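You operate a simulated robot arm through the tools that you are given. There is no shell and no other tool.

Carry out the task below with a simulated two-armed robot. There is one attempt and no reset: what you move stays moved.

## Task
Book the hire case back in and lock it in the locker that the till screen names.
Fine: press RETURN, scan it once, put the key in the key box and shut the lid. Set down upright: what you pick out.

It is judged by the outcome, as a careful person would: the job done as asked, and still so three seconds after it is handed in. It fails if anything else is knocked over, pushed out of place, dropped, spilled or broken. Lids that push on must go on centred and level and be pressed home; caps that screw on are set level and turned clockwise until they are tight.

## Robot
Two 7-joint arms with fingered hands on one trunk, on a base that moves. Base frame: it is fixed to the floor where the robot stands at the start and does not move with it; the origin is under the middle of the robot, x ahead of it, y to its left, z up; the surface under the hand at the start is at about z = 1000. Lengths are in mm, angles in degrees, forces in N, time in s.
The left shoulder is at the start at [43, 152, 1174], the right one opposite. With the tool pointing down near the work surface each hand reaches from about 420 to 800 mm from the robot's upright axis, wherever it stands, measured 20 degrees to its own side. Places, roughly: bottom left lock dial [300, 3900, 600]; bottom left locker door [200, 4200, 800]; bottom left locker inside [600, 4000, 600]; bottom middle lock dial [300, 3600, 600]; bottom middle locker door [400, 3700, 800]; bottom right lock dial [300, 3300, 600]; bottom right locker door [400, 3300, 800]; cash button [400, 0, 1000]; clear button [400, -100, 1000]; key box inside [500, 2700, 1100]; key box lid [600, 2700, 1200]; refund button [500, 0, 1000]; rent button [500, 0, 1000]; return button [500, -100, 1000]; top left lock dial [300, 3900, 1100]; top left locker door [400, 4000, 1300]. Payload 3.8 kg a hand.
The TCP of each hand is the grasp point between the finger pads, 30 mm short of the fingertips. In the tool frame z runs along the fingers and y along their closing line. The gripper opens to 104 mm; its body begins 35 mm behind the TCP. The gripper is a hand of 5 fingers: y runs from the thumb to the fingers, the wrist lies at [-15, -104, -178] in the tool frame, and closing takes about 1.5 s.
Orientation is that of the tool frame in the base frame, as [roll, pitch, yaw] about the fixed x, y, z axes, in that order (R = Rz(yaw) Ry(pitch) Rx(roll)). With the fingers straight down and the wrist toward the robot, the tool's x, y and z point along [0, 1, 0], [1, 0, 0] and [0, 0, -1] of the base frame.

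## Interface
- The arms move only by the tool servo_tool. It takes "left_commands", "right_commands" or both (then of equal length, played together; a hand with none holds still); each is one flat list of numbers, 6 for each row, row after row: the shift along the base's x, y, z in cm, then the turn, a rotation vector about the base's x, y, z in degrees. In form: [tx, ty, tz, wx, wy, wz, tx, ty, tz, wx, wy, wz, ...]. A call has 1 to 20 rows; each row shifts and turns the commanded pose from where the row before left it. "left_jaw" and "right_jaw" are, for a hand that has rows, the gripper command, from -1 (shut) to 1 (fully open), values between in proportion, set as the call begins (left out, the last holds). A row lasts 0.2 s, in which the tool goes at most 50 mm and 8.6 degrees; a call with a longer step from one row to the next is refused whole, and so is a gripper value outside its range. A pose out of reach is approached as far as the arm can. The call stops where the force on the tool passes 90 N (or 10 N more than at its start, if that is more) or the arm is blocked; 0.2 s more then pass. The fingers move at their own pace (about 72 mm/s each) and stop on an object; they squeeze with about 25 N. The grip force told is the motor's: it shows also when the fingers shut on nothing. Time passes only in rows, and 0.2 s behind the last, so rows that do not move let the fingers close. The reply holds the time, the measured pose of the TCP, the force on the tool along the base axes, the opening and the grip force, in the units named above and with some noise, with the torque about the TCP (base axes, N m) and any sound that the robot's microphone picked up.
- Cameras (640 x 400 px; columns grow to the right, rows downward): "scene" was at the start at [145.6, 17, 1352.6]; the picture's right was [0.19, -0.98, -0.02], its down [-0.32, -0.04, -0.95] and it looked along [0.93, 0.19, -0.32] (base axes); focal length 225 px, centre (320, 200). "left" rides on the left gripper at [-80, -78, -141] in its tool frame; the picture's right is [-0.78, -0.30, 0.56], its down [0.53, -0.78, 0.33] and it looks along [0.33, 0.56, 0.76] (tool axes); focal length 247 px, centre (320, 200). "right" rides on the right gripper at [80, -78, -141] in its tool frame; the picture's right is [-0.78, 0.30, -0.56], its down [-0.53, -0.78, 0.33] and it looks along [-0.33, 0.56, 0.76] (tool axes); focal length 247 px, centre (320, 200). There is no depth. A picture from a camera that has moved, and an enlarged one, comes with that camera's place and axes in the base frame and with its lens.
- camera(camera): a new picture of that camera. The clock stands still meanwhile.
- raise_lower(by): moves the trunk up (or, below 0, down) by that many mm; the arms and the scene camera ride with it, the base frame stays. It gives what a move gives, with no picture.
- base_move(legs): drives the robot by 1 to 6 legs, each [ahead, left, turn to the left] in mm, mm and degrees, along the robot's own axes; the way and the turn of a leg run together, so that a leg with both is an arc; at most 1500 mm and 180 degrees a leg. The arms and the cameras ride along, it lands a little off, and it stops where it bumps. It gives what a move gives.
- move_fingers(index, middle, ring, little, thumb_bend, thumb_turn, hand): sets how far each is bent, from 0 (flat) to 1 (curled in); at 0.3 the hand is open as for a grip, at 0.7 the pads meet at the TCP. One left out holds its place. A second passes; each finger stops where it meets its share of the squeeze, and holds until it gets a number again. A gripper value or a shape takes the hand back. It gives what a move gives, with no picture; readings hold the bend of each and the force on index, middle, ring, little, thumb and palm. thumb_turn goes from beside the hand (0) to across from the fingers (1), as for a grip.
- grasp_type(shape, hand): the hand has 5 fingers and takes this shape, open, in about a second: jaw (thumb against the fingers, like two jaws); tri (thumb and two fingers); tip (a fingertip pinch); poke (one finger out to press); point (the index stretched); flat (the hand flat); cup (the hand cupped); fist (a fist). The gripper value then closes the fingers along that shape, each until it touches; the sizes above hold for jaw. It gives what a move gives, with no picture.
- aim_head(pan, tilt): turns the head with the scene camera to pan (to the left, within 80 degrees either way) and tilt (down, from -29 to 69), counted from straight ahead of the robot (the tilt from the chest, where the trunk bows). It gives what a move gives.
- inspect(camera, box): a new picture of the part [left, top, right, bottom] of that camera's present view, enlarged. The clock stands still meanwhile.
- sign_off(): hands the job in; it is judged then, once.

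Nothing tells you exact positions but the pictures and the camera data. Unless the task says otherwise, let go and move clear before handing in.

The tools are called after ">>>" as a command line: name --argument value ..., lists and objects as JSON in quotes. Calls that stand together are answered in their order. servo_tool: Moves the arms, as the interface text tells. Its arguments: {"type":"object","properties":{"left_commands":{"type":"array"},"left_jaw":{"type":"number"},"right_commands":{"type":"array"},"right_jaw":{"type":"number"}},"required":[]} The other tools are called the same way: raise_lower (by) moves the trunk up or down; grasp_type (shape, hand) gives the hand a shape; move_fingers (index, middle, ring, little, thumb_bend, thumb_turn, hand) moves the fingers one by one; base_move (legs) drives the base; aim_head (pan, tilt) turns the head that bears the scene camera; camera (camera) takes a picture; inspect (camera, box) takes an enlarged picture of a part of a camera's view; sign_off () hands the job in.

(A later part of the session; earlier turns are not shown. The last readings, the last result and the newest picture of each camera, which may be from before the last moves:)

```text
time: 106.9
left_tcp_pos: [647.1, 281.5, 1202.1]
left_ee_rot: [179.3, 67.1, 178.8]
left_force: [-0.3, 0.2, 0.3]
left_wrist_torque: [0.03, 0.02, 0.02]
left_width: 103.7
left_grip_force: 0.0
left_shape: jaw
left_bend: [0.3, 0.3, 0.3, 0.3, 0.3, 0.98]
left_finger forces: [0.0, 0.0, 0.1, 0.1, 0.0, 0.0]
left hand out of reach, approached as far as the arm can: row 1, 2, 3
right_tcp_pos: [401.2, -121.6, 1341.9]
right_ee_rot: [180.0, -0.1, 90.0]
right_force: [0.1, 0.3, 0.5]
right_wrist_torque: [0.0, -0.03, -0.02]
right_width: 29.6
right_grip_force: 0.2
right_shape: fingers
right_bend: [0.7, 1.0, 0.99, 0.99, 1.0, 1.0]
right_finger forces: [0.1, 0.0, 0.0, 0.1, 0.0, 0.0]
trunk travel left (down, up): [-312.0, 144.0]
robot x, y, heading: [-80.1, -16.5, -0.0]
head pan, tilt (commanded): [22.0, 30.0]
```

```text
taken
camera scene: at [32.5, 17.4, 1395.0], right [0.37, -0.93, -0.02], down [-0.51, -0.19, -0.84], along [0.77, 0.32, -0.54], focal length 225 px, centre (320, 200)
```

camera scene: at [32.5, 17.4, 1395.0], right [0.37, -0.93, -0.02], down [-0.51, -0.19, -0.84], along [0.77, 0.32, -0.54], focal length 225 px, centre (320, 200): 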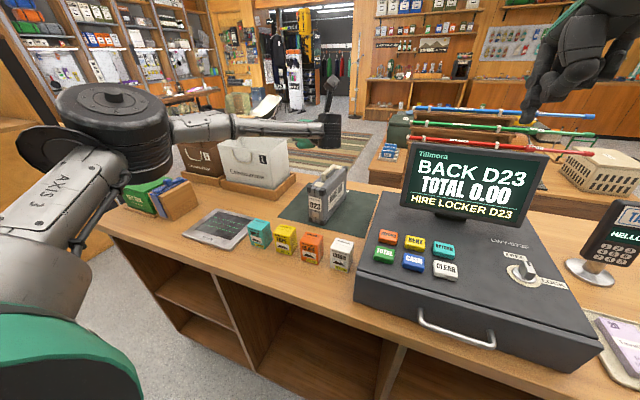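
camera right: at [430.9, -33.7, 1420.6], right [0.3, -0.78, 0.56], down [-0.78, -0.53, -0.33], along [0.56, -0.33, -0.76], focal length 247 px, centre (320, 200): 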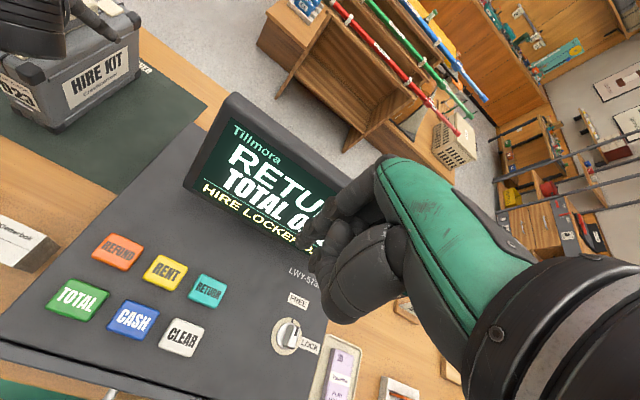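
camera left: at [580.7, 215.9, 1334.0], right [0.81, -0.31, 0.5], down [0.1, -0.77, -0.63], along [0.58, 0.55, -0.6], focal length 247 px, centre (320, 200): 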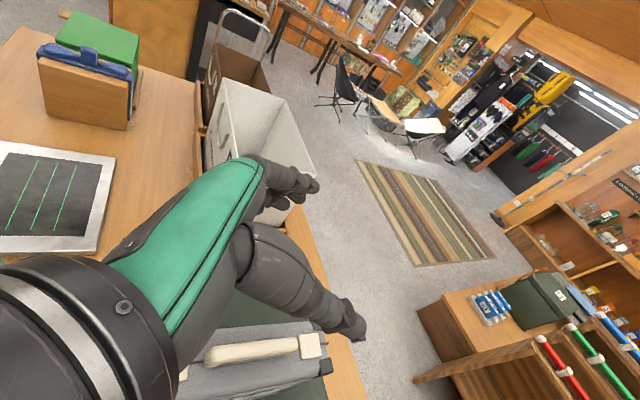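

The wrist, not the reach, is what limits this: with my body square to the case the wrist must bend too far. I'll turn the robot about 30° left so the same hand pose becomes natural, well above everything, and test it.

>>> base_move --legs '[[0, 0, 30], [54, -127, 0]]'

>>> servo_tool --left_commands '[0, 0, 0, 0, 0, -7.5, 0, 0, 0, 0, 0, -7.5, 0, 0, 0, 0, 0, -7.5, 0, 0, 0, 0, 0, -7.5, 0, 0, 0, 0, 0, 0]'

>>> aim_head --pan 0 --tilt 25

>>> camera --camera "scene"

```text
time: 109.7
left_tcp_pos: [507.2, 524.6, 1202.3]
left_ee_rot: [179.4, 67.0, -150.8]
left_force: [-0.9, 0.8, -0.1]
left_wrist_torque: [0.02, -0.01, -0.01]
left_width: 103.8
left_grip_force: 0.1
left_shape: jaw
left_bend: [0.3, 0.3, 0.3, 0.3, 0.3, 0.98]
left_finger forces: [0.0, 0.1, 0.1, 0.0, 0.1, 0.0]
right_tcp_pos: [498.6, 52.8, 1341.8]
right_ee_rot: [179.9, -0.1, 120.2]
right_force: [-0.9, 0.8, 0.3]
right_wrist_torque: [-0.01, 0.01, 0.01]
right_width: 29.6
right_grip_force: 0.0
right_shape: fingers
right_bend: [0.7, 1.0, 0.99, 0.99, 1.0, 1.0]
right_finger forces: [0.0, 0.1, 0.1, 0.0, 0.0, 0.0]
trunk travel left (down, up): [-312.0, 144.0]
robot x, y, heading: [29.2, -103.2, 30.2]
head pan, tilt (commanded): [22.0, 30.0]
```

```text
time: 110.9
left_tcp_pos: [508.2, 522.6, 1203.1]
left_ee_rot: [179.2, 67.1, 178.9]
left_force: [-0.7, -0.1, -0.1]
left_wrist_torque: [0.0, 0.0, -0.02]
left_width: 103.6
left_grip_force: 0.1
left_shape: jaw
left_bend: [0.3, 0.3, 0.3, 0.3, 0.3, 0.98]
left_finger forces: [0.0, 0.0, 0.0, 0.0, 0.0, 0.1]
right_tcp_pos: [500.4, 49.7, 1343.1]
right_ee_rot: [179.9, -0.1, 120.2]
right_force: [-0.5, -0.6, -1.0]
right_wrist_torque: [-0.03, -0.02, 0.0]
right_width: 29.9
right_grip_force: 0.1
right_shape: fingers
right_bend: [0.7, 1.0, 0.99, 0.99, 1.0, 1.0]
right_finger forces: [0.0, 0.0, 0.0, 0.0, 0.0, 0.0]
trunk travel left (down, up): [-312.0, 144.0]
robot x, y, heading: [30.5, -95.0, 29.9]
head pan, tilt (commanded): [22.0, 30.0]
```

```text
time: 111.8
left_tcp_pos: [509.6, 523.7, 1201.7]
left_ee_rot: [179.3, 67.1, 179.1]
left_force: [0.3, 1.2, 0.8]
left_wrist_torque: [0.01, 0.01, 0.02]
left_width: 104.1
left_grip_force: 0.1
left_shape: jaw
left_bend: [0.3, 0.3, 0.3, 0.3, 0.3, 0.98]
left_finger forces: [0.0, 0.0, 0.0, 0.1, 0.0, 0.0]
right_tcp_pos: [499.6, 51.1, 1341.9]
right_ee_rot: [179.9, 0.0, 120.2]
right_force: [-0.4, 0.0, 0.4]
right_wrist_torque: [-0.02, -0.02, -0.03]
right_width: 29.9
right_grip_force: 0.0
right_shape: fingers
right_bend: [0.7, 1.0, 0.99, 0.99, 1.0, 1.0]
right_finger forces: [0.0, 0.0, 0.0, 0.1, 0.0, 0.0]
trunk travel left (down, up): [-312.0, 144.0]
robot x, y, heading: [35.8, -95.2, 30.0]
head pan, tilt (commanded): [0.0, 25.0]
```

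```text
taken
camera scene: at [135.6, -40.2, 1402.4], right [0.5, -0.86, 0.0], down [-0.41, -0.24, -0.88], along [0.76, 0.44, -0.47], focal length 225 px, centre (320, 200)
```

scene: 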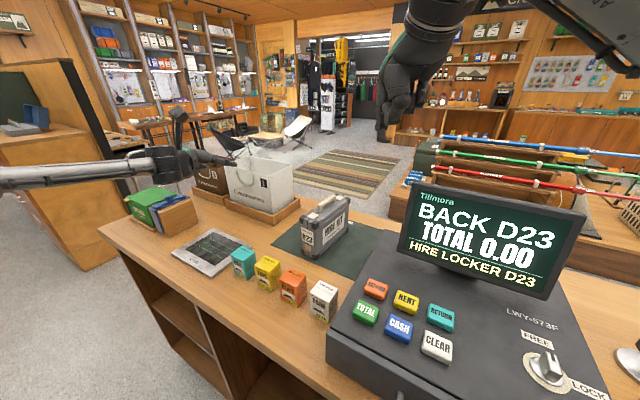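

The yaw turned freely here. Now I'll move the hand over to the case handle, staying above it.

>>> servo_tool --left_commands '[2.3, -3.8, 0, 0, 0, 0, 2.3, -3.8, 0, 0, 0, 0, 2.3, -3.8, 0, 0, 0, 0, 2.3, -3.8, -1, 0, 0, 0, 2.3, -3.8, -1.5, 0, 0, 0, 2.3, -3.8, -1.5, 0, 0, 0, 2.3, -3.8, -1.5, 0, 0, 0, 0, 0, 0, 0, 0, 0]'

>>> camera --camera "scene"

>>> camera --camera "left"

```text
time: 113.6
left_tcp_pos: [546.0, 307.8, 1195.1]
left_ee_rot: [179.3, 66.8, 179.0]
left_force: [-0.1, -0.1, -0.7]
left_wrist_torque: [0.01, 0.01, 0.03]
left_width: 103.9
left_grip_force: 0.1
left_shape: jaw
left_bend: [0.3, 0.3, 0.3, 0.3, 0.3, 0.98]
left_finger forces: [0.1, 0.0, 0.1, 0.0, 0.0, 0.0]
left hand out of reach, approached as far as the arm can: row 4, 5, 6, 7
right_tcp_pos: [498.9, 51.1, 1341.6]
right_ee_rot: [179.9, -0.1, 120.2]
right_force: [-0.8, 0.6, -0.5]
right_wrist_torque: [0.01, -0.06, 0.01]
right_width: 30.1
right_grip_force: 0.1
right_shape: fingers
right_bend: [0.7, 1.0, 0.99, 0.99, 1.0, 1.0]
right_finger forces: [0.1, 0.0, 0.0, 0.1, 0.0, 0.0]
trunk travel left (down, up): [-312.0, 144.0]
robot x, y, heading: [32.2, -98.8, 30.4]
head pan, tilt (commanded): [0.0, 25.0]
```

```text
taken
camera scene: at [135.6, -40.2, 1402.5], right [0.5, -0.86, 0.0], down [-0.41, -0.24, -0.88], along [0.76, 0.44, -0.47], focal length 225 px, centre (320, 200)
```

scene: 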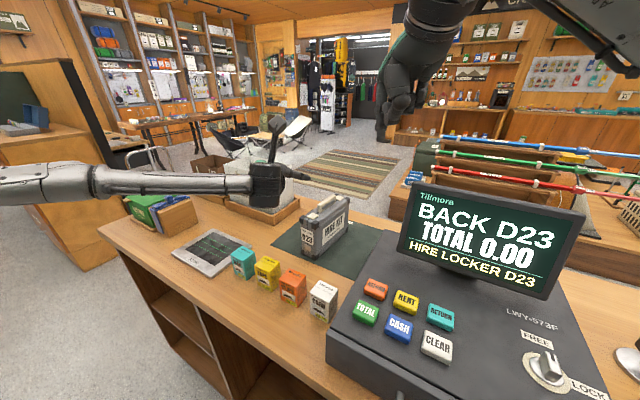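

```text
taken
camera left: at [448.9, 230.0, 1324.0], right [0.82, -0.3, 0.49], down [0.09, -0.77, -0.63], along [0.57, 0.55, -0.6], focal length 247 px, centre (320, 200)
```

left: 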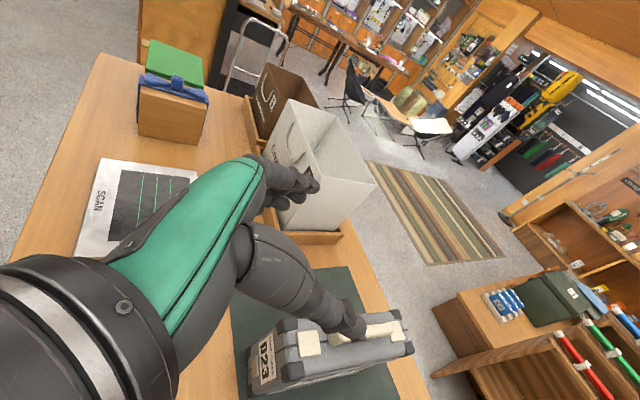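

Still blocked: the left arm's elbow always sits out to the left, so this pose fights its wrist. The mirror idea suits the right arm, though: right hand turned with its wrist to the right, which also keeps clear of the open door. I'll back away to free air, square up, and stow the left arm.

>>> base_move --legs '[[42, 437, 0], [0, 0, -30]]'

>>> servo_tool --left_commands '[-2, 1, 1, 0, 8, 0, -2, 1, 1, 0, 8, 0, -2, 1, 1, 0, 8, 0, -2, 1, 1, 0, 8, 0, -2, 1, 1, 0, 8, 0, 0, 0, 1, 0, 8, 0, 0, 0, 1, 0, 8, 0, 0, 0, 1, 0, 8, 0, 0, 0, 0, 0, 3, 0, 0, 0, 0, 0, 0, -8, 0, 0, 0, 0, 0, -8, 0, 0, 0, 0, 0, -8, 0, 0, 0, 0, 0, -8, 0, 0, 0, 0, 0, -8, 0, 0, 0, 0, 0, -8]'

>>> servo_tool --left_commands '[0, 0, 0, 0, 0, -8, 0, 0, 0, 0, 0, -8, 0, 0, 0, 0, 0, -8, 0, 0, 0, 0, 0, -8, 0, 0, 0, 0, 0, -8, 0, 0, 0, 0, 0, -3, 0, 0, 0, 0, 0, 0]'

>>> grasp_type --hand "right" --shape "jaw"

>>> camera --camera "scene"

```text
time: 117.7
left_tcp_pos: [499.2, 394.1, 1195.2]
left_ee_rot: [179.4, 66.6, 149.0]
left_force: [0.3, -0.7, 0.4]
left_wrist_torque: [0.03, 0.0, 0.0]
left_width: 103.9
left_grip_force: 0.0
left_shape: jaw
left_bend: [0.3, 0.3, 0.3, 0.3, 0.3, 0.98]
left_finger forces: [0.0, 0.1, 0.1, 0.0, 0.0, 0.0]
right_tcp_pos: [329.1, 194.8, 1342.6]
right_ee_rot: [179.8, -0.2, 90.2]
right_force: [-1.0, -0.6, 0.3]
right_wrist_torque: [0.01, 0.02, -0.02]
right_width: 29.9
right_grip_force: 0.0
right_shape: fingers
right_bend: [0.7, 1.0, 0.99, 0.99, 1.0, 1.0]
right_finger forces: [0.0, 0.0, 0.0, 0.0, 0.0, 0.1]
trunk travel left (down, up): [-312.0, 144.0]
robot x, y, heading: [-152.6, 299.3, -0.1]
head pan, tilt (commanded): [0.0, 25.0]
```

```text
time: 120.9
left_tcp_pos: [370.5, 463.1, 1269.2]
left_ee_rot: [-152.2, 2.8, 120.0]
left_force: [0.1, -0.3, 0.1]
left_wrist_torque: [-0.02, -0.01, 0.03]
left_width: 103.7
left_grip_force: 0.0
left_shape: jaw
left_bend: [0.3, 0.3, 0.3, 0.3, 0.3, 0.98]
left_finger forces: [0.0, 0.1, 0.1, 0.0, 0.1, 0.1]
left hand out of reach, approached as far as the arm can: row 8, 9
right_tcp_pos: [329.6, 194.2, 1341.7]
right_ee_rot: [179.8, 0.0, 90.2]
right_force: [-0.6, 0.3, 0.6]
right_wrist_torque: [0.01, -0.01, 0.02]
right_width: 29.9
right_grip_force: 0.1
right_shape: fingers
right_bend: [0.7, 1.0, 0.99, 0.99, 1.0, 1.0]
right_finger forces: [0.1, 0.0, 0.0, 0.0, 0.0, 0.0]
trunk travel left (down, up): [-312.0, 144.0]
robot x, y, heading: [-152.3, 298.7, 0.1]
head pan, tilt (commanded): [0.0, 25.0]
```

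```text
time: 122.5
left_tcp_pos: [369.3, 463.4, 1268.1]
left_ee_rot: [-152.2, 2.8, 77.3]
left_force: [-0.8, 0.0, -0.3]
left_wrist_torque: [-0.03, 0.0, 0.0]
left_width: 104.1
left_grip_force: 0.1
left_shape: jaw
left_bend: [0.3, 0.3, 0.3, 0.3, 0.3, 0.98]
left_finger forces: [0.1, 0.0, 0.0, 0.0, 0.0, 0.0]
right_tcp_pos: [328.8, 194.2, 1340.9]
right_ee_rot: [180.0, -0.2, 90.1]
right_force: [0.6, -0.3, -0.5]
right_wrist_torque: [-0.02, 0.04, 0.02]
right_width: 29.8
right_grip_force: 0.2
right_shape: fingers
right_bend: [0.7, 1.0, 0.99, 0.99, 1.0, 1.0]
right_finger forces: [0.0, 0.0, 0.0, 0.0, 0.0, 0.0]
trunk travel left (down, up): [-312.0, 144.0]
robot x, y, heading: [-152.1, 300.8, 0.2]
head pan, tilt (commanded): [0.0, 25.0]
```

```text
time: 123.4
left_tcp_pos: [369.5, 463.5, 1268.7]
left_ee_rot: [-152.3, 2.7, 77.1]
left_force: [0.0, -0.4, 0.6]
left_wrist_torque: [0.01, 0.0, 0.03]
left_width: 103.9
left_grip_force: 0.1
left_shape: jaw
left_bend: [0.3, 0.3, 0.3, 0.3, 0.3, 0.98]
left_finger forces: [0.0, 0.0, 0.1, 0.0, 0.0, 0.0]
right_tcp_pos: [330.1, 195.6, 1341.9]
right_ee_rot: [179.8, -0.1, 90.3]
right_force: [0.5, -0.2, -0.1]
right_wrist_torque: [-0.05, -0.01, 0.02]
right_width: 103.8
right_grip_force: 0.0
right_shape: jaw
right_bend: [0.3, 0.3, 0.3, 0.3, 0.3, 0.98]
right_finger forces: [0.0, 0.0, 0.0, 0.0, 0.0, 0.0]
trunk travel left (down, up): [-312.0, 144.0]
robot x, y, heading: [-150.8, 300.0, -0.0]
head pan, tilt (commanded): [0.0, 25.0]
```

```text
taken
camera scene: at [-30.9, 298.2, 1402.5], right [0.0, -1.0, 0.0], down [-0.47, 0.0, -0.88], along [0.88, 0.0, -0.47], focal length 225 px, centre (320, 200)
```

scene: 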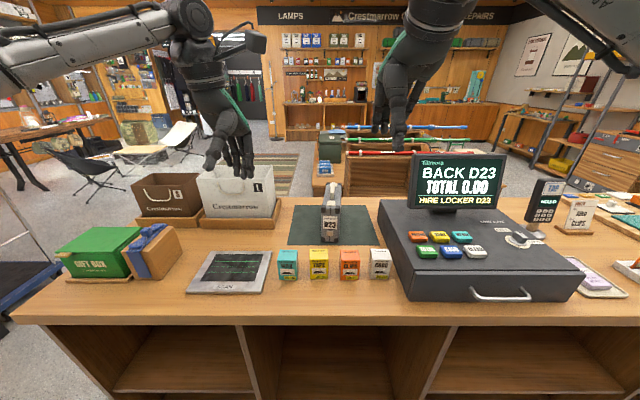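

Back square to the counter with both arms clear. Now I'll tidy the left arm and turn the right hand: yaw 90° with the wrist to the right, then tilt the fingers forward.

>>> servo_tool --left_commands '[-3, 3, 1.5, -1.6, -6.8, 3.2, -3, 3, 1.5, -1.6, -6.8, 3.2, -3, 3, 1.5, -1.6, -6.8, 3.2, -3, 3, 1.5, -1.6, -6.8, 3.2, 0, 0, 0, 0, 0, 0]'

>>> servo_tool --right_commands '[0, 0, 0, 0, 0, 8.2, 0, 0, 0, 0, 0, 8.2, 0, 0, 0, 0, 0, 8.2, 0, 0, 0, 0, 0, 8.2, 0, 0, 0, 0, 0, 8.2, 0, 0, 0, 0, 0, 8.2, 0, 0, 0, 0, 0, 8.2, 0, 0, 0, 0, 0, 8.2, 0, 0, 0, 0, 0, 8.2, 0, 0, 0, 0, 0, 8.2, 0, 0, 0, 0, 0, 8.0, 0, 0, 0, 0, 0, 0]'

>>> servo_tool --right_commands '[0, 0, 0, 0, -8.5, 0, 0, 0, 0, 0, -8.5, 0, 0, 0, 0, 0, -8.5, 0, 0, 0, 0, 0, -8.5, 0, 0, 0, 0, 0, -8.5, 0, 0, 0, 0, 0, -8.5, 0, 0, 0, 0, 0, -7, 0, 0, 0, 0, 0, 0, 0]'

>>> camera --camera "scene"

>>> camera --camera "right"

```text
time: 124.6
left_tcp_pos: [252.6, 582.9, 1328.0]
left_ee_rot: [180.0, 5.8, 88.2]
left_force: [0.1, -0.5, 0.5]
left_wrist_torque: [-0.03, 0.0, 0.0]
left_width: 103.9
left_grip_force: 0.0
left_shape: jaw
left_bend: [0.3, 0.3, 0.3, 0.3, 0.3, 0.98]
left_finger forces: [0.0, 0.0, 0.1, 0.0, 0.1, 0.0]
right_tcp_pos: [330.5, 194.0, 1341.6]
right_ee_rot: [179.9, 0.0, 90.2]
right_force: [-1.0, -0.7, -0.4]
right_wrist_torque: [-0.02, 0.07, 0.02]
right_width: 104.0
right_grip_force: 0.1
right_shape: jaw
right_bend: [0.3, 0.3, 0.3, 0.3, 0.3, 0.98]
right_finger forces: [0.0, 0.1, 0.1, 0.0, 0.0, 0.0]
trunk travel left (down, up): [-312.0, 144.0]
robot x, y, heading: [-148.7, 298.0, 0.1]
head pan, tilt (commanded): [0.0, 25.0]
```

```text
time: 127.2
left_tcp_pos: [251.0, 583.4, 1327.6]
left_ee_rot: [179.8, 5.7, 88.1]
left_force: [0.0, -0.3, 0.0]
left_wrist_torque: [0.01, 0.04, -0.02]
left_width: 104.1
left_grip_force: 0.0
left_shape: jaw
left_bend: [0.3, 0.3, 0.3, 0.3, 0.3, 0.98]
left_finger forces: [0.1, 0.1, 0.0, 0.0, 0.1, 0.0]
right_tcp_pos: [306.0, 192.2, 1340.3]
right_ee_rot: [-179.3, 0.6, 140.2]
right_force: [0.7, -0.8, 0.0]
right_wrist_torque: [0.03, 0.02, -0.01]
right_width: 103.7
right_grip_force: 0.0
right_shape: jaw
right_bend: [0.3, 0.3, 0.3, 0.3, 0.3, 0.98]
right_finger forces: [0.1, 0.0, 0.0, 0.0, 0.0, 0.0]
right hand out of reach, approached as far as the arm can: row 7, 8, 9, 10, 11
trunk travel left (down, up): [-312.0, 144.0]
robot x, y, heading: [-149.7, 297.1, 0.4]
head pan, tilt (commanded): [0.0, 25.0]
```

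```text
time: 129.0
left_tcp_pos: [250.7, 584.1, 1328.7]
left_ee_rot: [180.0, 5.7, 88.2]
left_force: [0.2, -0.6, -0.2]
left_wrist_torque: [-0.02, 0.01, 0.0]
left_width: 103.7
left_grip_force: 0.0
left_shape: jaw
left_bend: [0.3, 0.3, 0.3, 0.3, 0.3, 0.98]
left_finger forces: [0.0, 0.0, 0.0, 0.0, 0.1, 0.0]
right_tcp_pos: [306.3, 191.8, 1340.6]
right_ee_rot: [134.7, 41.0, 121.9]
right_force: [-0.2, -0.3, 0.3]
right_wrist_torque: [-0.01, 0.01, -0.02]
right_width: 104.0
right_grip_force: 0.1
right_shape: jaw
right_bend: [0.3, 0.3, 0.3, 0.3, 0.3, 0.98]
right_finger forces: [0.1, 0.0, 0.1, 0.1, 0.0, 0.0]
trunk travel left (down, up): [-312.0, 144.0]
robot x, y, heading: [-150.6, 302.6, 0.3]
head pan, tilt (commanded): [0.0, 25.0]
```

```text
taken
camera scene: at [-31.1, 298.3, 1402.5], right [0.0, -1.0, 0.0], down [-0.47, 0.0, -0.88], along [0.88, 0.0, -0.47], focal length 225 px, centre (320, 200)
```

scene: 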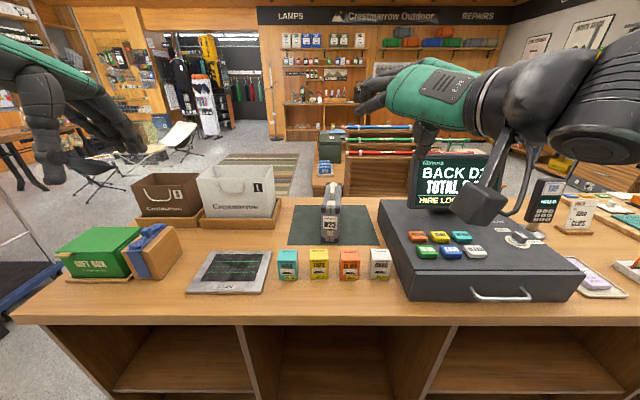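

```text
taken
camera right: at [128.1, 187.2, 1320.7], right [-0.06, -0.26, 0.96], down [0.22, -0.94, -0.24], along [0.97, 0.2, 0.12], focal length 247 px, centre (320, 200)
```

right: 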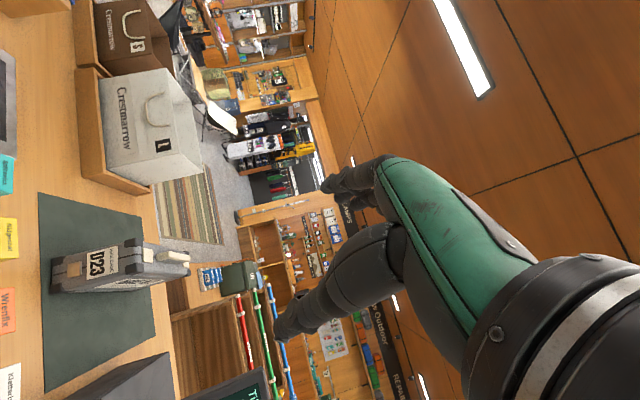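

The right hand can't yaw that way, so outward yaw (wrist towards the middle) must be the workable side, as it was for the left. New plan: the right hand takes the handle in the mirrored 40° grip, turns the case sideways by returning to its natural forward pose, and regrips nearly level for the locker. First I bring the right hand into that pose.

>>> servo_tool --right_commands '[-1.2, -3.3, -0.4, 0, 8.3, 0, -1.2, -3.3, -0.4, 0, 8.3, 0, -1.2, -3.3, -0.4, 0, 8.3, 0, -1.2, -3.3, -0.4, 0, 8.3, 0, -1.2, -3.3, -0.4, 0, 8.3, 0, -1.2, -3.3, -0.4, 0, 8.3, 0, -1.2, -3.3, -0.4, 0, 8.3, 0, 0, 0, 0, 0, 0, 0]'

>>> servo_tool --right_commands '[0, 0, 0, 0, 0, -8.2, 0, 0, 0, 0, 0, -8.2, 0, 0, 0, 0, 0, -8.2, 0, 0, 0, 0, 0, -8.2, 0, 0, 0, 0, 0, -8.2, 0, 0, 0, 0, 0, -8.2, 0, 0, 0, 0, 0, -8.2, 0, 0, 0, 0, 0, -8.2, 0, 0, 0, 0, 0, -8.2, 0, 0, 0, 0, 0, -8.2, 0, 0, 0, 0, 0, -8.2, 0, 0, 0, 0, 0, -8.2, 0, 0, 0, 0, 0, -8.2, 0, 0, 0, 0, 0, -8.2, 0, 0, 0, 0, 0, -8.2, 0, 0, 0, 0, 0, -8.2, 0, 0, 0, 0, 0, -8.2, 0, 0, 0, 0, 0, 0]'

```text
time: 130.8
left_tcp_pos: [250.1, 583.9, 1328.5]
left_ee_rot: [179.8, 5.7, 88.3]
left_force: [0.0, -0.1, 0.1]
left_wrist_torque: [0.02, -0.02, 0.01]
left_width: 104.0
left_grip_force: 0.1
left_shape: jaw
left_bend: [0.3, 0.3, 0.3, 0.3, 0.3, 0.98]
left_finger forces: [0.0, 0.1, 0.0, 0.0, 0.1, 0.0]
right_tcp_pos: [225.8, 118.8, 1318.1]
right_ee_rot: [160.2, 20.7, 133.3]
right_force: [0.5, 0.1, 0.3]
right_wrist_torque: [0.03, 0.01, -0.01]
right_width: 104.0
right_grip_force: 0.1
right_shape: jaw
right_bend: [0.3, 0.3, 0.3, 0.3, 0.3, 0.98]
right_finger forces: [0.0, 0.0, 0.0, 0.0, 0.1, 0.0]
right hand out of reach, approached as far as the arm can: row 2, 3, 4, 5, 6, 7
trunk travel left (down, up): [-312.0, 144.0]
robot x, y, heading: [-151.9, 300.8, 0.3]
head pan, tilt (commanded): [0.0, 25.0]
```

```text
time: 134.6
left_tcp_pos: [251.5, 584.6, 1329.0]
left_ee_rot: [179.9, 5.8, 88.2]
left_force: [-0.3, 0.8, -0.4]
left_wrist_torque: [-0.01, 0.03, -0.01]
left_width: 104.0
left_grip_force: 0.1
left_shape: jaw
left_bend: [0.3, 0.3, 0.3, 0.3, 0.3, 0.98]
left_finger forces: [0.0, 0.1, 0.0, 0.0, 0.0, 0.0]
right_tcp_pos: [203.3, 122.0, 1269.3]
right_ee_rot: [160.6, 20.2, -5.1]
right_force: [0.3, 0.4, 0.1]
right_wrist_torque: [0.02, 0.01, -0.02]
right_width: 104.0
right_grip_force: 0.1
right_shape: jaw
right_bend: [0.3, 0.3, 0.3, 0.3, 0.3, 0.98]
right_finger forces: [0.0, 0.1, 0.0, 0.1, 0.0, 0.1]
right hand out of reach, approached as far as the arm can: row 16, 17
trunk travel left (down, up): [-312.0, 144.0]
robot x, y, heading: [-146.2, 300.1, -0.1]
head pan, tilt (commanded): [0.0, 25.0]
```

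>>> servo_tool --right_commands '[0.3, -3.3, 1.2, 0, 0, 0, 0.3, -3.3, 1.2, 0, 0, 0, 0.3, -3.3, 1.2, 0, 0, 0, 0.3, -3.3, 1.2, 0, 0, 0, 0.3, -3.3, 1.2, 0, 0, 0, 0, 0, 0, 0, -8.5, 0, 0, 0, 0, 0, -8.5, 0, 0, 0, 0, 0, -8.5, 0, 0, 0, 0, 0, -8.5, 0, 0, 0, 0, 0, -8.5, 0, 0, 0, 0, 0, -8.5, 0, 0, 0, 0, 0, -8.5, 0, 0, 0, 0, 5, 0, 5.9, 0, 0, 0, 5, 0, 5.9, 0, 0, 0, 5, 0, 5.9, 0, 0, 0, 0, 0, 0]'

>>> camera --camera "scene"

```text
time: 138.0
left_tcp_pos: [252.0, 583.2, 1328.4]
left_ee_rot: [179.9, 5.8, 88.2]
left_force: [-0.2, 0.1, 0.1]
left_wrist_torque: [-0.01, 0.01, -0.02]
left_width: 104.0
left_grip_force: 0.0
left_shape: jaw
left_bend: [0.3, 0.3, 0.3, 0.3, 0.3, 0.98]
left_finger forces: [0.1, 0.0, 0.1, 0.1, 0.1, 0.1]
right_tcp_pos: [201.7, 47.6, 1238.6]
right_ee_rot: [-174.3, -37.3, -1.1]
right_force: [0.2, 0.1, 0.0]
right_wrist_torque: [-0.01, 0.01, 0.01]
right_width: 103.9
right_grip_force: 0.2
right_shape: jaw
right_bend: [0.3, 0.3, 0.3, 0.3, 0.3, 0.98]
right_finger forces: [0.1, 0.0, 0.0, 0.0, 0.0, 0.0]
right hand out of reach, approached as far as the arm can: row 1, 2, 3, 4, 5, 15
trunk travel left (down, up): [-312.0, 144.0]
robot x, y, heading: [-148.4, 297.9, -0.1]
head pan, tilt (commanded): [0.0, 25.0]
```

```text
taken
camera scene: at [-30.9, 298.5, 1402.5], right [0.0, -1.0, 0.0], down [-0.47, 0.0, -0.88], along [0.88, 0.0, -0.47], focal length 225 px, centre (320, 200)
```

scene: 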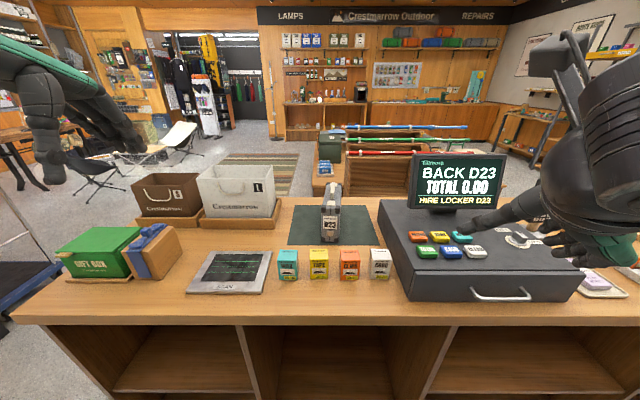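

The right hand now has about the mirrored 40° pose. I'll fine-align it and bring the robot to where the case lies ahead and to its right.

>>> servo_tool --right_commands '[0.5, 0, 2, -4.7, -2.7, -2.6, 1, 0, 2.5, 0, 0, 0, 1, 0, 2.0, 0, 0, 0, 0, 0, 0, 0, 0, 0]'

>>> base_move --legs '[[0, 228, 0], [178, 0, 0]]'

>>> raise_lower --by -40

>>> aim_head --pan -22 --tilt 25

>>> camera --camera "scene"

>>> camera --camera "right"

```text
time: 139.0
left_tcp_pos: [249.8, 584.1, 1329.2]
left_ee_rot: [-180.0, 5.7, 88.2]
left_force: [0.7, -0.1, -0.3]
left_wrist_torque: [0.01, -0.04, -0.02]
left_width: 103.5
left_grip_force: 0.2
left_shape: jaw
left_bend: [0.3, 0.3, 0.3, 0.3, 0.3, 0.98]
left_finger forces: [0.0, 0.1, 0.1, 0.0, 0.1, 0.1]
right_tcp_pos: [226.9, 47.3, 1303.0]
right_ee_rot: [179.6, -40.2, 0.2]
right_force: [0.2, 0.2, 0.0]
right_wrist_torque: [-0.02, 0.0, -0.01]
right_width: 104.0
right_grip_force: 0.1
right_shape: jaw
right_bend: [0.3, 0.3, 0.3, 0.3, 0.3, 0.98]
right_finger forces: [0.0, 0.0, 0.1, 0.1, 0.0, 0.0]
trunk travel left (down, up): [-312.0, 144.0]
robot x, y, heading: [-151.7, 298.2, -0.1]
head pan, tilt (commanded): [0.0, 25.0]
```

```text
time: 141.8
left_tcp_pos: [424.9, 811.4, 1328.9]
left_ee_rot: [179.7, 5.6, 88.2]
left_force: [-0.6, -0.3, 0.0]
left_wrist_torque: [-0.03, -0.01, 0.03]
left_width: 103.8
left_grip_force: 0.0
left_shape: jaw
left_bend: [0.3, 0.3, 0.3, 0.3, 0.3, 0.98]
left_finger forces: [0.0, 0.0, 0.0, 0.0, 0.0, 0.0]
right_tcp_pos: [401.6, 274.1, 1305.2]
right_ee_rot: [179.6, -40.3, 0.2]
right_force: [0.0, -0.6, 1.0]
right_wrist_torque: [0.0, -0.02, -0.02]
right_width: 104.4
right_grip_force: 0.1
right_shape: jaw
right_bend: [0.3, 0.3, 0.3, 0.3, 0.3, 0.98]
right_finger forces: [0.0, 0.0, 0.0, 0.1, 0.0, 0.0]
trunk travel left (down, up): [-312.0, 144.0]
robot x, y, heading: [30.1, 527.1, 0.1]
head pan, tilt (commanded): [0.0, 25.0]
```

```text
time: 142.7
left_tcp_pos: [428.2, 812.3, 1288.4]
left_ee_rot: [179.9, 5.6, 88.2]
left_force: [0.8, -0.8, 0.5]
left_wrist_torque: [-0.01, -0.01, -0.02]
left_width: 103.7
left_grip_force: 0.0
left_shape: jaw
left_bend: [0.3, 0.3, 0.3, 0.3, 0.3, 0.98]
left_finger forces: [0.0, 0.1, 0.0, 0.1, 0.0, 0.0]
right_tcp_pos: [404.6, 275.6, 1262.8]
right_ee_rot: [179.7, -40.0, 0.2]
right_force: [0.3, -0.7, 0.8]
right_wrist_torque: [-0.01, -0.01, -0.01]
right_width: 103.7
right_grip_force: 0.2
right_shape: jaw
right_bend: [0.3, 0.3, 0.3, 0.3, 0.3, 0.98]
right_finger forces: [0.1, 0.0, 0.1, 0.1, 0.0, 0.1]
trunk travel left (down, up): [-272.0, 184.0]
robot x, y, heading: [27.1, 522.4, -0.1]
head pan, tilt (commanded): [0.0, 25.0]
```

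```text
time: 143.5
left_tcp_pos: [427.3, 811.2, 1288.6]
left_ee_rot: [179.8, 5.7, 88.3]
left_force: [-0.3, 0.9, -0.1]
left_wrist_torque: [-0.03, -0.03, 0.0]
left_width: 103.7
left_grip_force: 0.1
left_shape: jaw
left_bend: [0.3, 0.3, 0.3, 0.3, 0.3, 0.98]
left_finger forces: [0.1, 0.1, 0.0, 0.0, 0.0, 0.0]
right_tcp_pos: [403.2, 275.2, 1264.0]
right_ee_rot: [179.6, -40.2, 0.3]
right_force: [-0.2, 0.3, -0.4]
right_wrist_torque: [0.01, -0.02, 0.03]
right_width: 104.2
right_grip_force: 0.1
right_shape: jaw
right_bend: [0.3, 0.3, 0.3, 0.3, 0.3, 0.98]
right_finger forces: [0.1, 0.0, 0.1, 0.1, 0.0, 0.0]
trunk travel left (down, up): [-272.0, 184.0]
robot x, y, heading: [29.6, 526.3, 0.3]
head pan, tilt (commanded): [-22.0, 25.0]
```

```text
taken
camera scene: at [154.7, 491.1, 1358.1], right [-0.37, -0.93, 0.03], down [-0.47, 0.16, -0.87], along [0.8, -0.34, -0.5], focal length 225 px, centre (320, 200)
```

scene: 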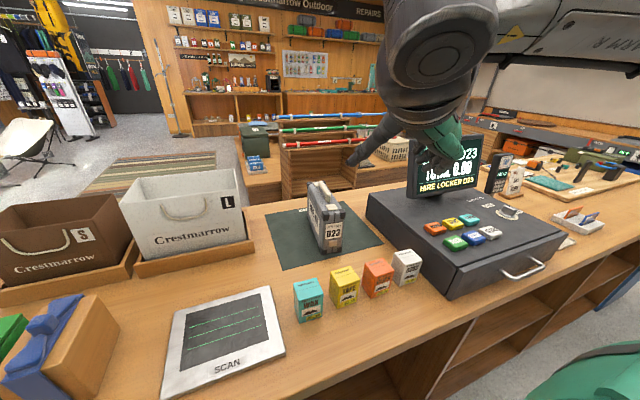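

```text
taken
camera right: at [374.0, 354.6, 1422.3], right [-0.95, -0.3, -0.07], down [-0.2, 0.77, -0.6], along [0.24, -0.56, -0.79], focal length 247 px, centre (320, 200)
```

right: 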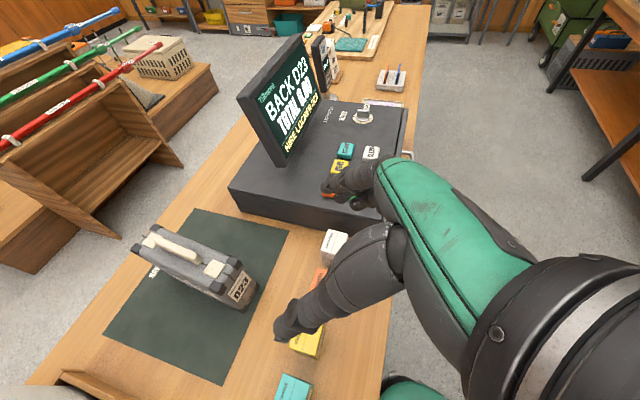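

The right hand is in the mirrored pose with the case ahead. I'll bring it above the handle.

>>> servo_tool --right_commands '[3.8, -0.3, -1, 0, 0, 0, 3.8, -0.3, -1, 0, 0, 0, 3.8, -0.3, -1.5, 0, 0, 0, 3.8, -0.3, -1.5, 0, 0, 0, 3.8, -0.3, -1.5, 0, 0, 0, 3.8, -0.3, -2, 0, 0, 0, 3.8, -0.2, -2, 0, 0, 0, 0, 0, 0, 0, 0, 0]'

>>> inspect --camera "scene" --box '[240, 120, 440, 280]'

>>> inspect --camera "right" --box '[140, 150, 420, 400]'

```text
time: 145.3
left_tcp_pos: [426.9, 811.8, 1289.6]
left_ee_rot: [179.9, 5.7, 88.2]
left_force: [-0.2, 0.0, -0.2]
left_wrist_torque: [-0.03, -0.01, -0.02]
left_width: 103.7
left_grip_force: 0.0
left_shape: jaw
left_bend: [0.3, 0.3, 0.3, 0.3, 0.3, 0.98]
left_finger forces: [0.0, 0.0, 0.1, 0.0, 0.1, 0.0]
right_tcp_pos: [670.6, 255.3, 1157.4]
right_ee_rot: [179.6, -40.2, 0.4]
right_force: [0.3, -0.1, -0.6]
right_wrist_torque: [0.02, 0.0, 0.01]
right_width: 104.1
right_grip_force: 0.1
right_shape: jaw
right_bend: [0.3, 0.3, 0.3, 0.3, 0.3, 0.98]
right_finger forces: [0.0, 0.0, 0.0, 0.0, 0.0, 0.0]
trunk travel left (down, up): [-272.0, 184.0]
robot x, y, heading: [28.3, 523.9, 0.2]
head pan, tilt (commanded): [-22.0, 25.0]
```

```text
2.50 times, centred on (340, 200) of scene
camera zoom: at [154.4, 491.0, 1358.2], right [-0.37, -0.93, 0.03], down [-0.47, 0.16, -0.87], along [0.8, -0.34, -0.5], focal length 562 px, centre (270, 200)
```

zoom: 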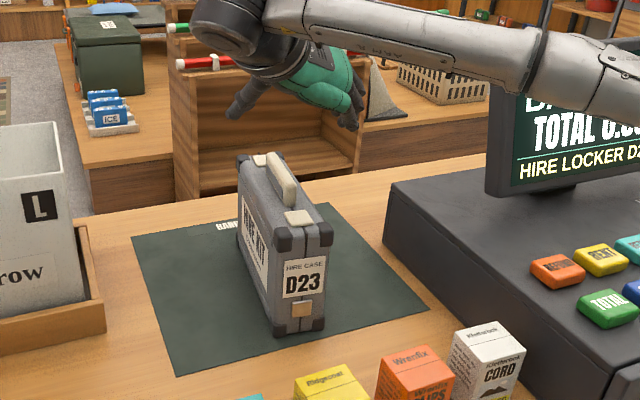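

```text
1.60 times, centred on (280, 275) of right
camera zoom: at [640.6, 333.9, 1316.4], right [-0.95, -0.3, -0.07], down [-0.2, 0.77, -0.6], along [0.24, -0.56, -0.79], focal length 395 px, centre (384, 80)
```

zoom: 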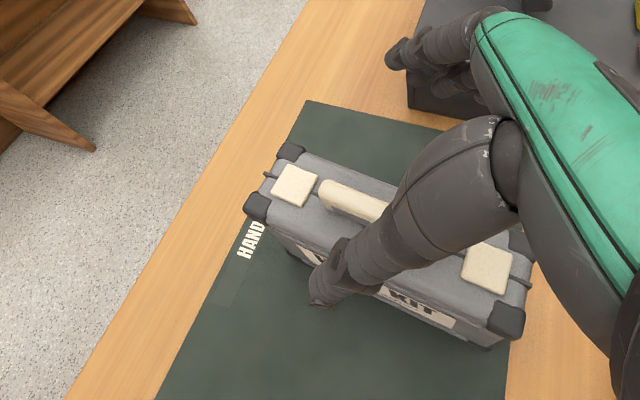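

The handle's centreline is at y≈255.5 and its centre at x≈688, right under the fingers. I'll open the lower two fingers wider, descend, and close only thumb, index and middle.

>>> move_fingers --hand "right" --ring 0.1 --little 0.1

>>> servo_tool --right_commands '[0, 0, -3.5, 0, 0, 0, 0, 0, -3, 0, 0, 0, 0, 0, -1.2, 0, 0, 0, 0, 0, -0.6, 0, 0, 0, 0, 0, 0, 0, 0, 0]'

>>> inspect --camera "scene" --box '[280, 130, 400, 205]'

>>> inspect --camera "right" --box '[140, 150, 420, 400]'

```text
time: 146.3
left_tcp_pos: [429.4, 812.1, 1287.6]
left_ee_rot: [179.9, 5.6, 88.3]
left_force: [-0.4, -0.2, 0.0]
left_wrist_torque: [0.02, -0.01, -0.01]
left_width: 104.1
left_grip_force: 0.0
left_shape: jaw
left_bend: [0.3, 0.3, 0.3, 0.3, 0.3, 0.98]
left_finger forces: [0.0, 0.1, 0.0, 0.0, 0.0, 0.0]
right_tcp_pos: [671.0, 253.7, 1158.5]
right_ee_rot: [179.6, -40.1, 0.3]
right_force: [0.0, -0.6, 0.5]
right_wrist_torque: [-0.03, 0.02, -0.01]
right_width: 103.1
right_grip_force: 0.1
right_shape: fingers
right_bend: [0.3, 0.3, 0.1, 0.1, 0.3, 0.98]
right_finger forces: [0.1, 0.0, 0.0, 0.1, 0.0, 0.0]
trunk travel left (down, up): [-272.0, 184.0]
robot x, y, heading: [24.5, 527.5, 0.2]
head pan, tilt (commanded): [-22.0, 25.0]
```

```text
time: 147.5
left_tcp_pos: [428.4, 811.9, 1287.3]
left_ee_rot: [179.9, 5.6, 88.3]
left_force: [0.0, -0.2, -0.8]
left_wrist_torque: [0.04, 0.01, 0.0]
left_width: 103.8
left_grip_force: 0.0
left_shape: jaw
left_bend: [0.3, 0.3, 0.3, 0.3, 0.3, 0.98]
left_finger forces: [0.1, 0.0, 0.1, 0.0, 0.1, 0.1]
right_tcp_pos: [670.4, 256.0, 1075.0]
right_ee_rot: [179.7, -40.1, 0.1]
right_force: [0.1, 0.4, 0.3]
right_wrist_torque: [-0.04, 0.04, 0.01]
right_width: 103.4
right_grip_force: 0.1
right_shape: fingers
right_bend: [0.3, 0.3, 0.1, 0.1, 0.3, 0.98]
right_finger forces: [0.1, 0.1, 0.1, 0.1, 0.0, 0.0]
trunk travel left (down, up): [-272.0, 184.0]
robot x, y, heading: [28.8, 527.0, 0.0]
head pan, tilt (commanded): [-22.0, 25.0]
```

```text
5.33 times, centred on (340, 168) of scene
camera zoom: at [155.0, 491.1, 1358.1], right [-0.37, -0.93, 0.03], down [-0.47, 0.16, -0.87], along [0.8, -0.34, -0.5], focal length 1200 px, centre (213, 373)
```

zoom: 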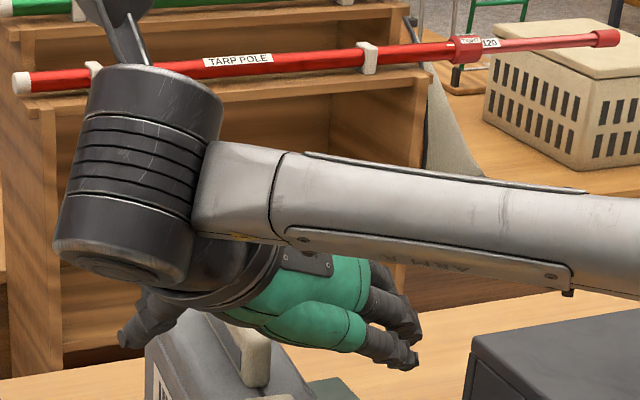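

```text
1.60 times, centred on (280, 275) of right
camera zoom: at [640.7, 334.9, 1234.2], right [-0.95, -0.3, -0.07], down [-0.2, 0.77, -0.6], along [0.24, -0.56, -0.79], focal length 395 px, centre (384, 80)
```

zoom: 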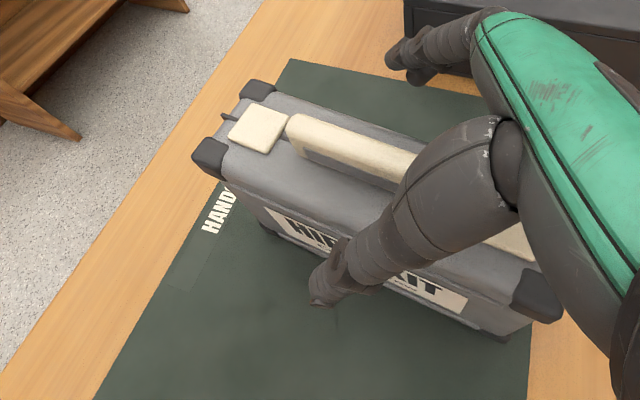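

Aligned, but I've realised the flatter grip failed before only because the trunk was too high. I'll rise, lower the trunk by 100 mm, and tilt the right hand to about 67° here, which saves a regrip later.

>>> servo_tool --right_commands '[0, 0, 4, 0, 0, 0, 0, 0, 4, 0, 0, 0, 0, 0, 4, 0, 0, 0, 0, 0, 2, 0, 0, 0, 0, 0, 0, 0, 0, 0]'

>>> raise_lower --by -110

>>> servo_tool --right_commands '[0, 0, 0, 0, -7, 0, 0, 0, 0, 0, -7, 0, 0, 0, 0, 0, -7, 0, 0, 0, 0, 0, -6, 0, 0, 0, 0, 0, 0, 0]'

>>> camera --camera "scene"

>>> camera --camera "right"

```text
time: 148.7
left_tcp_pos: [427.7, 812.4, 1287.1]
left_ee_rot: [179.9, 5.7, 88.3]
left_force: [-0.3, 0.2, 0.5]
left_wrist_torque: [0.02, 0.01, 0.02]
left_width: 104.0
left_grip_force: 0.0
left_shape: jaw
left_bend: [0.3, 0.3, 0.3, 0.3, 0.3, 0.98]
left_finger forces: [0.0, 0.0, 0.0, 0.0, 0.0, 0.0]
right_tcp_pos: [669.6, 254.9, 1215.9]
right_ee_rot: [179.6, -40.2, 0.2]
right_force: [0.9, -0.4, -0.4]
right_wrist_torque: [-0.02, 0.01, 0.01]
right_width: 103.3
right_grip_force: 0.0
right_shape: fingers
right_bend: [0.3, 0.3, 0.1, 0.1, 0.3, 0.98]
right_finger forces: [0.0, 0.1, 0.0, 0.0, 0.1, 0.0]
trunk travel left (down, up): [-272.0, 184.0]
robot x, y, heading: [28.3, 525.6, 0.4]
head pan, tilt (commanded): [-22.0, 25.0]
```

```text
time: 150.1
left_tcp_pos: [426.6, 812.1, 1178.6]
left_ee_rot: [179.8, 5.7, 88.2]
left_force: [-0.4, 0.4, 0.4]
left_wrist_torque: [0.02, 0.0, 0.0]
left_width: 103.6
left_grip_force: 0.0
left_shape: jaw
left_bend: [0.3, 0.3, 0.3, 0.3, 0.3, 0.98]
left_finger forces: [0.1, 0.1, 0.0, 0.0, 0.0, 0.1]
right_tcp_pos: [668.2, 255.9, 1107.8]
right_ee_rot: [179.6, -40.3, 0.2]
right_force: [-0.4, 0.1, -0.1]
right_wrist_torque: [0.01, 0.03, 0.02]
right_width: 103.0
right_grip_force: 0.0
right_shape: fingers
right_bend: [0.3, 0.3, 0.1, 0.1, 0.3, 0.98]
right_finger forces: [0.1, 0.0, 0.1, 0.0, 0.0, 0.0]
trunk travel left (down, up): [-162.0, 294.0]
robot x, y, heading: [23.8, 525.1, 0.3]
head pan, tilt (commanded): [-22.0, 25.0]
```

```text
time: 151.3
left_tcp_pos: [427.7, 813.6, 1178.3]
left_ee_rot: [179.9, 5.6, 88.3]
left_force: [-0.4, -0.1, 0.5]
left_wrist_torque: [0.03, -0.01, 0.0]
left_width: 104.0
left_grip_force: 0.0
left_shape: jaw
left_bend: [0.3, 0.3, 0.3, 0.3, 0.3, 0.98]
left_finger forces: [0.0, 0.0, 0.0, 0.1, 0.0, 0.1]
right_tcp_pos: [669.0, 256.1, 1104.3]
right_ee_rot: [179.1, -67.2, 0.9]
right_force: [0.0, -0.5, -0.3]
right_wrist_torque: [-0.01, 0.01, -0.03]
right_width: 103.4
right_grip_force: 0.0
right_shape: fingers
right_bend: [0.3, 0.3, 0.1, 0.1, 0.3, 0.98]
right_finger forces: [0.1, 0.1, 0.0, 0.0, 0.0, 0.0]
trunk travel left (down, up): [-162.0, 294.0]
robot x, y, heading: [26.5, 525.5, 0.1]
head pan, tilt (commanded): [-22.0, 25.0]
```

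```text
taken
camera scene: at [213.9, 491.5, 1223.6], right [-0.36, -0.93, 0.08], down [-0.59, 0.16, -0.8], along [0.73, -0.34, -0.6], focal length 225 px, centre (320, 200)
```

scene: 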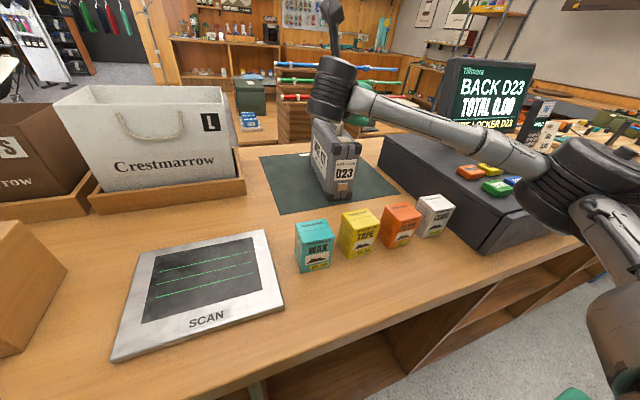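

```text
taken
camera right: at [571.0, 334.7, 1233.2], right [-0.81, -0.3, -0.5], down [0.1, 0.77, -0.63], along [0.57, -0.56, -0.6], focal length 247 px, centre (320, 200)
```

right: 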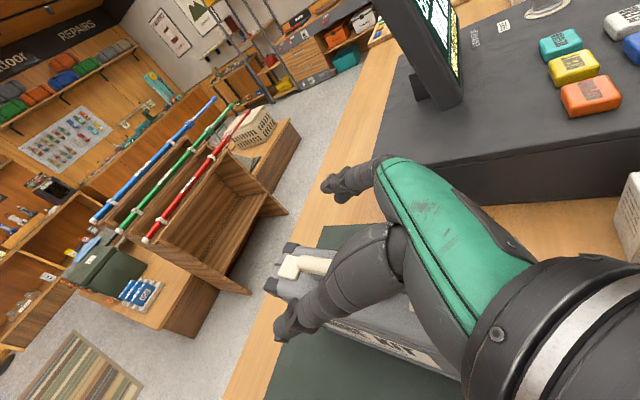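

The 67° pose is reached with the trunk lower. Now down onto the handle in small steps.

>>> servo_tool --right_commands '[-0.4, 0, -1.5, 0, 0, 0, 0, 0, -1.2, 0, 0, 0, 0, 0, -0.5, 0, 0, 0, 0, 0, 0, 0, 0, 0]'

>>> inspect --camera "scene" --box '[270, 60, 430, 210]'

>>> inspect --camera "right" --box '[200, 180, 480, 400]'

```text
time: 152.3
left_tcp_pos: [428.2, 812.3, 1177.1]
left_ee_rot: [179.9, 5.7, 88.3]
left_force: [-0.6, -0.1, 0.0]
left_wrist_torque: [0.01, 0.01, -0.01]
left_width: 103.8
left_grip_force: 0.1
left_shape: jaw
left_bend: [0.3, 0.3, 0.3, 0.3, 0.3, 0.98]
left_finger forces: [0.0, 0.0, 0.1, 0.0, 0.1, 0.0]
right_tcp_pos: [666.2, 255.5, 1072.3]
right_ee_rot: [179.3, -67.2, 0.6]
right_force: [-0.3, -0.6, -0.4]
right_wrist_torque: [0.02, 0.0, 0.0]
right_width: 103.4
right_grip_force: 0.1
right_shape: fingers
right_bend: [0.3, 0.3, 0.1, 0.1, 0.3, 0.98]
right_finger forces: [0.0, 0.1, 0.1, 0.0, 0.0, 0.0]
trunk travel left (down, up): [-162.0, 294.0]
robot x, y, heading: [23.9, 525.9, 0.0]
head pan, tilt (commanded): [-22.0, 25.0]
```

```text
2.67 times, centred on (350, 135) of scene
camera zoom: at [213.9, 491.3, 1223.6], right [-0.36, -0.93, 0.08], down [-0.59, 0.16, -0.8], along [0.73, -0.34, -0.6], focal length 600 px, centre (240, 373)
```

zoom: 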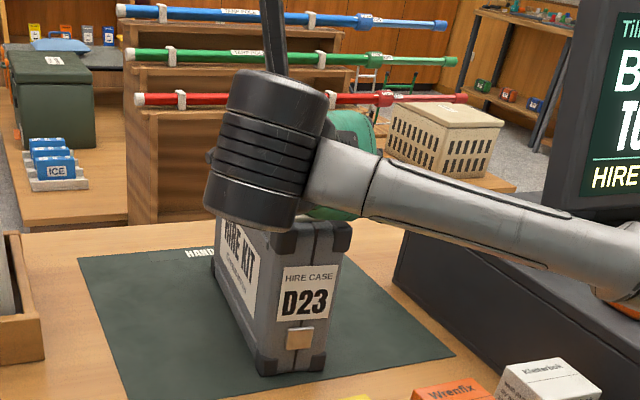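

```text
1.82 times, centred on (340, 290) of right
camera zoom: at [567.8, 335.0, 1201.0], right [-0.82, -0.3, -0.5], down [0.1, 0.77, -0.63], along [0.57, -0.56, -0.6], focal length 449 px, centre (284, 36)
```

zoom: 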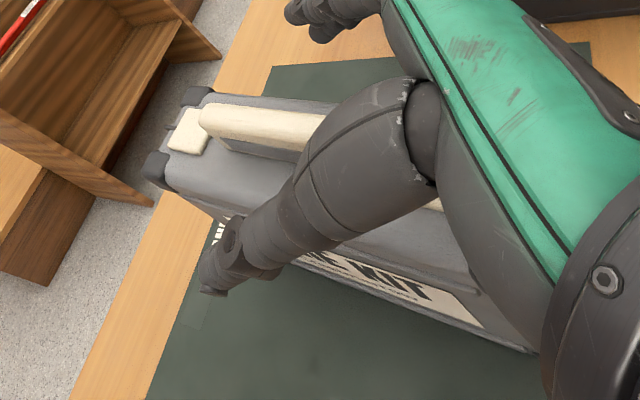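

No contact yet at z 1072; another 5 mm, then close thumb, index and middle.

>>> servo_tool --right_commands '[0, 0, -0.5, 0, 0, 0, 0, 0, 0, 0, 0, 0]'

>>> move_fingers --hand "right" --index 0.6 --middle 0.6 --thumb_bend 0.6

>>> inspect --camera "right" --box '[200, 180, 480, 400]'

```text
time: 152.9
left_tcp_pos: [427.7, 811.0, 1178.9]
left_ee_rot: [179.9, 5.7, 88.3]
left_force: [0.2, -0.3, 0.5]
left_wrist_torque: [-0.04, -0.04, 0.0]
left_width: 104.1
left_grip_force: 0.2
left_shape: jaw
left_bend: [0.3, 0.3, 0.3, 0.3, 0.3, 0.98]
left_finger forces: [0.0, 0.0, 0.0, 0.0, 0.0, 0.0]
right_tcp_pos: [665.1, 255.3, 1068.6]
right_ee_rot: [179.3, -67.0, 0.5]
right_force: [0.2, -0.2, 0.3]
right_wrist_torque: [-0.02, -0.03, -0.01]
right_width: 103.1
right_grip_force: 0.0
right_shape: fingers
right_bend: [0.3, 0.3, 0.1, 0.1, 0.3, 0.98]
right_finger forces: [0.1, 0.1, 0.1, 0.0, 0.0, 0.0]
trunk travel left (down, up): [-162.0, 294.0]
robot x, y, heading: [25.8, 526.8, -0.0]
head pan, tilt (commanded): [-22.0, 25.0]
```

```text
time: 153.9
left_tcp_pos: [428.6, 811.8, 1178.1]
left_ee_rot: [180.0, 5.7, 88.3]
left_force: [0.6, -0.4, -0.2]
left_wrist_torque: [-0.01, -0.03, 0.01]
left_width: 103.6
left_grip_force: 0.0
left_shape: jaw
left_bend: [0.3, 0.3, 0.3, 0.3, 0.3, 0.98]
left_finger forces: [0.0, 0.0, 0.1, 0.0, 0.1, 0.0]
right_tcp_pos: [665.5, 254.6, 1069.0]
right_ee_rot: [179.1, -67.1, 0.6]
right_force: [0.6, 0.1, 0.8]
right_wrist_torque: [0.02, 0.0, 0.0]
right_width: 26.9
right_grip_force: 0.1
right_shape: fingers
right_bend: [0.6, 0.6, 0.1, 0.1, 0.6, 0.98]
right_finger forces: [0.0, 0.0, 0.0, 0.1, 0.1, 0.1]
trunk travel left (down, up): [-162.0, 294.0]
robot x, y, heading: [26.8, 524.8, 0.3]
head pan, tilt (commanded): [-22.0, 25.0]
```

```text
1.82 times, centred on (340, 290) of right
camera zoom: at [567.7, 335.0, 1196.1], right [-0.82, -0.3, -0.5], down [0.1, 0.77, -0.63], along [0.57, -0.56, -0.6], focal length 449 px, centre (284, 36)
```

zoom: 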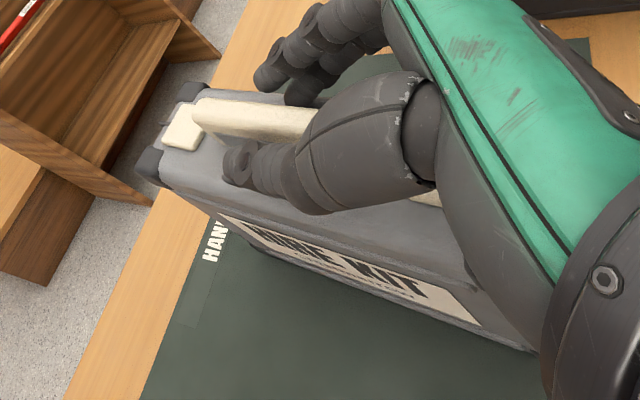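

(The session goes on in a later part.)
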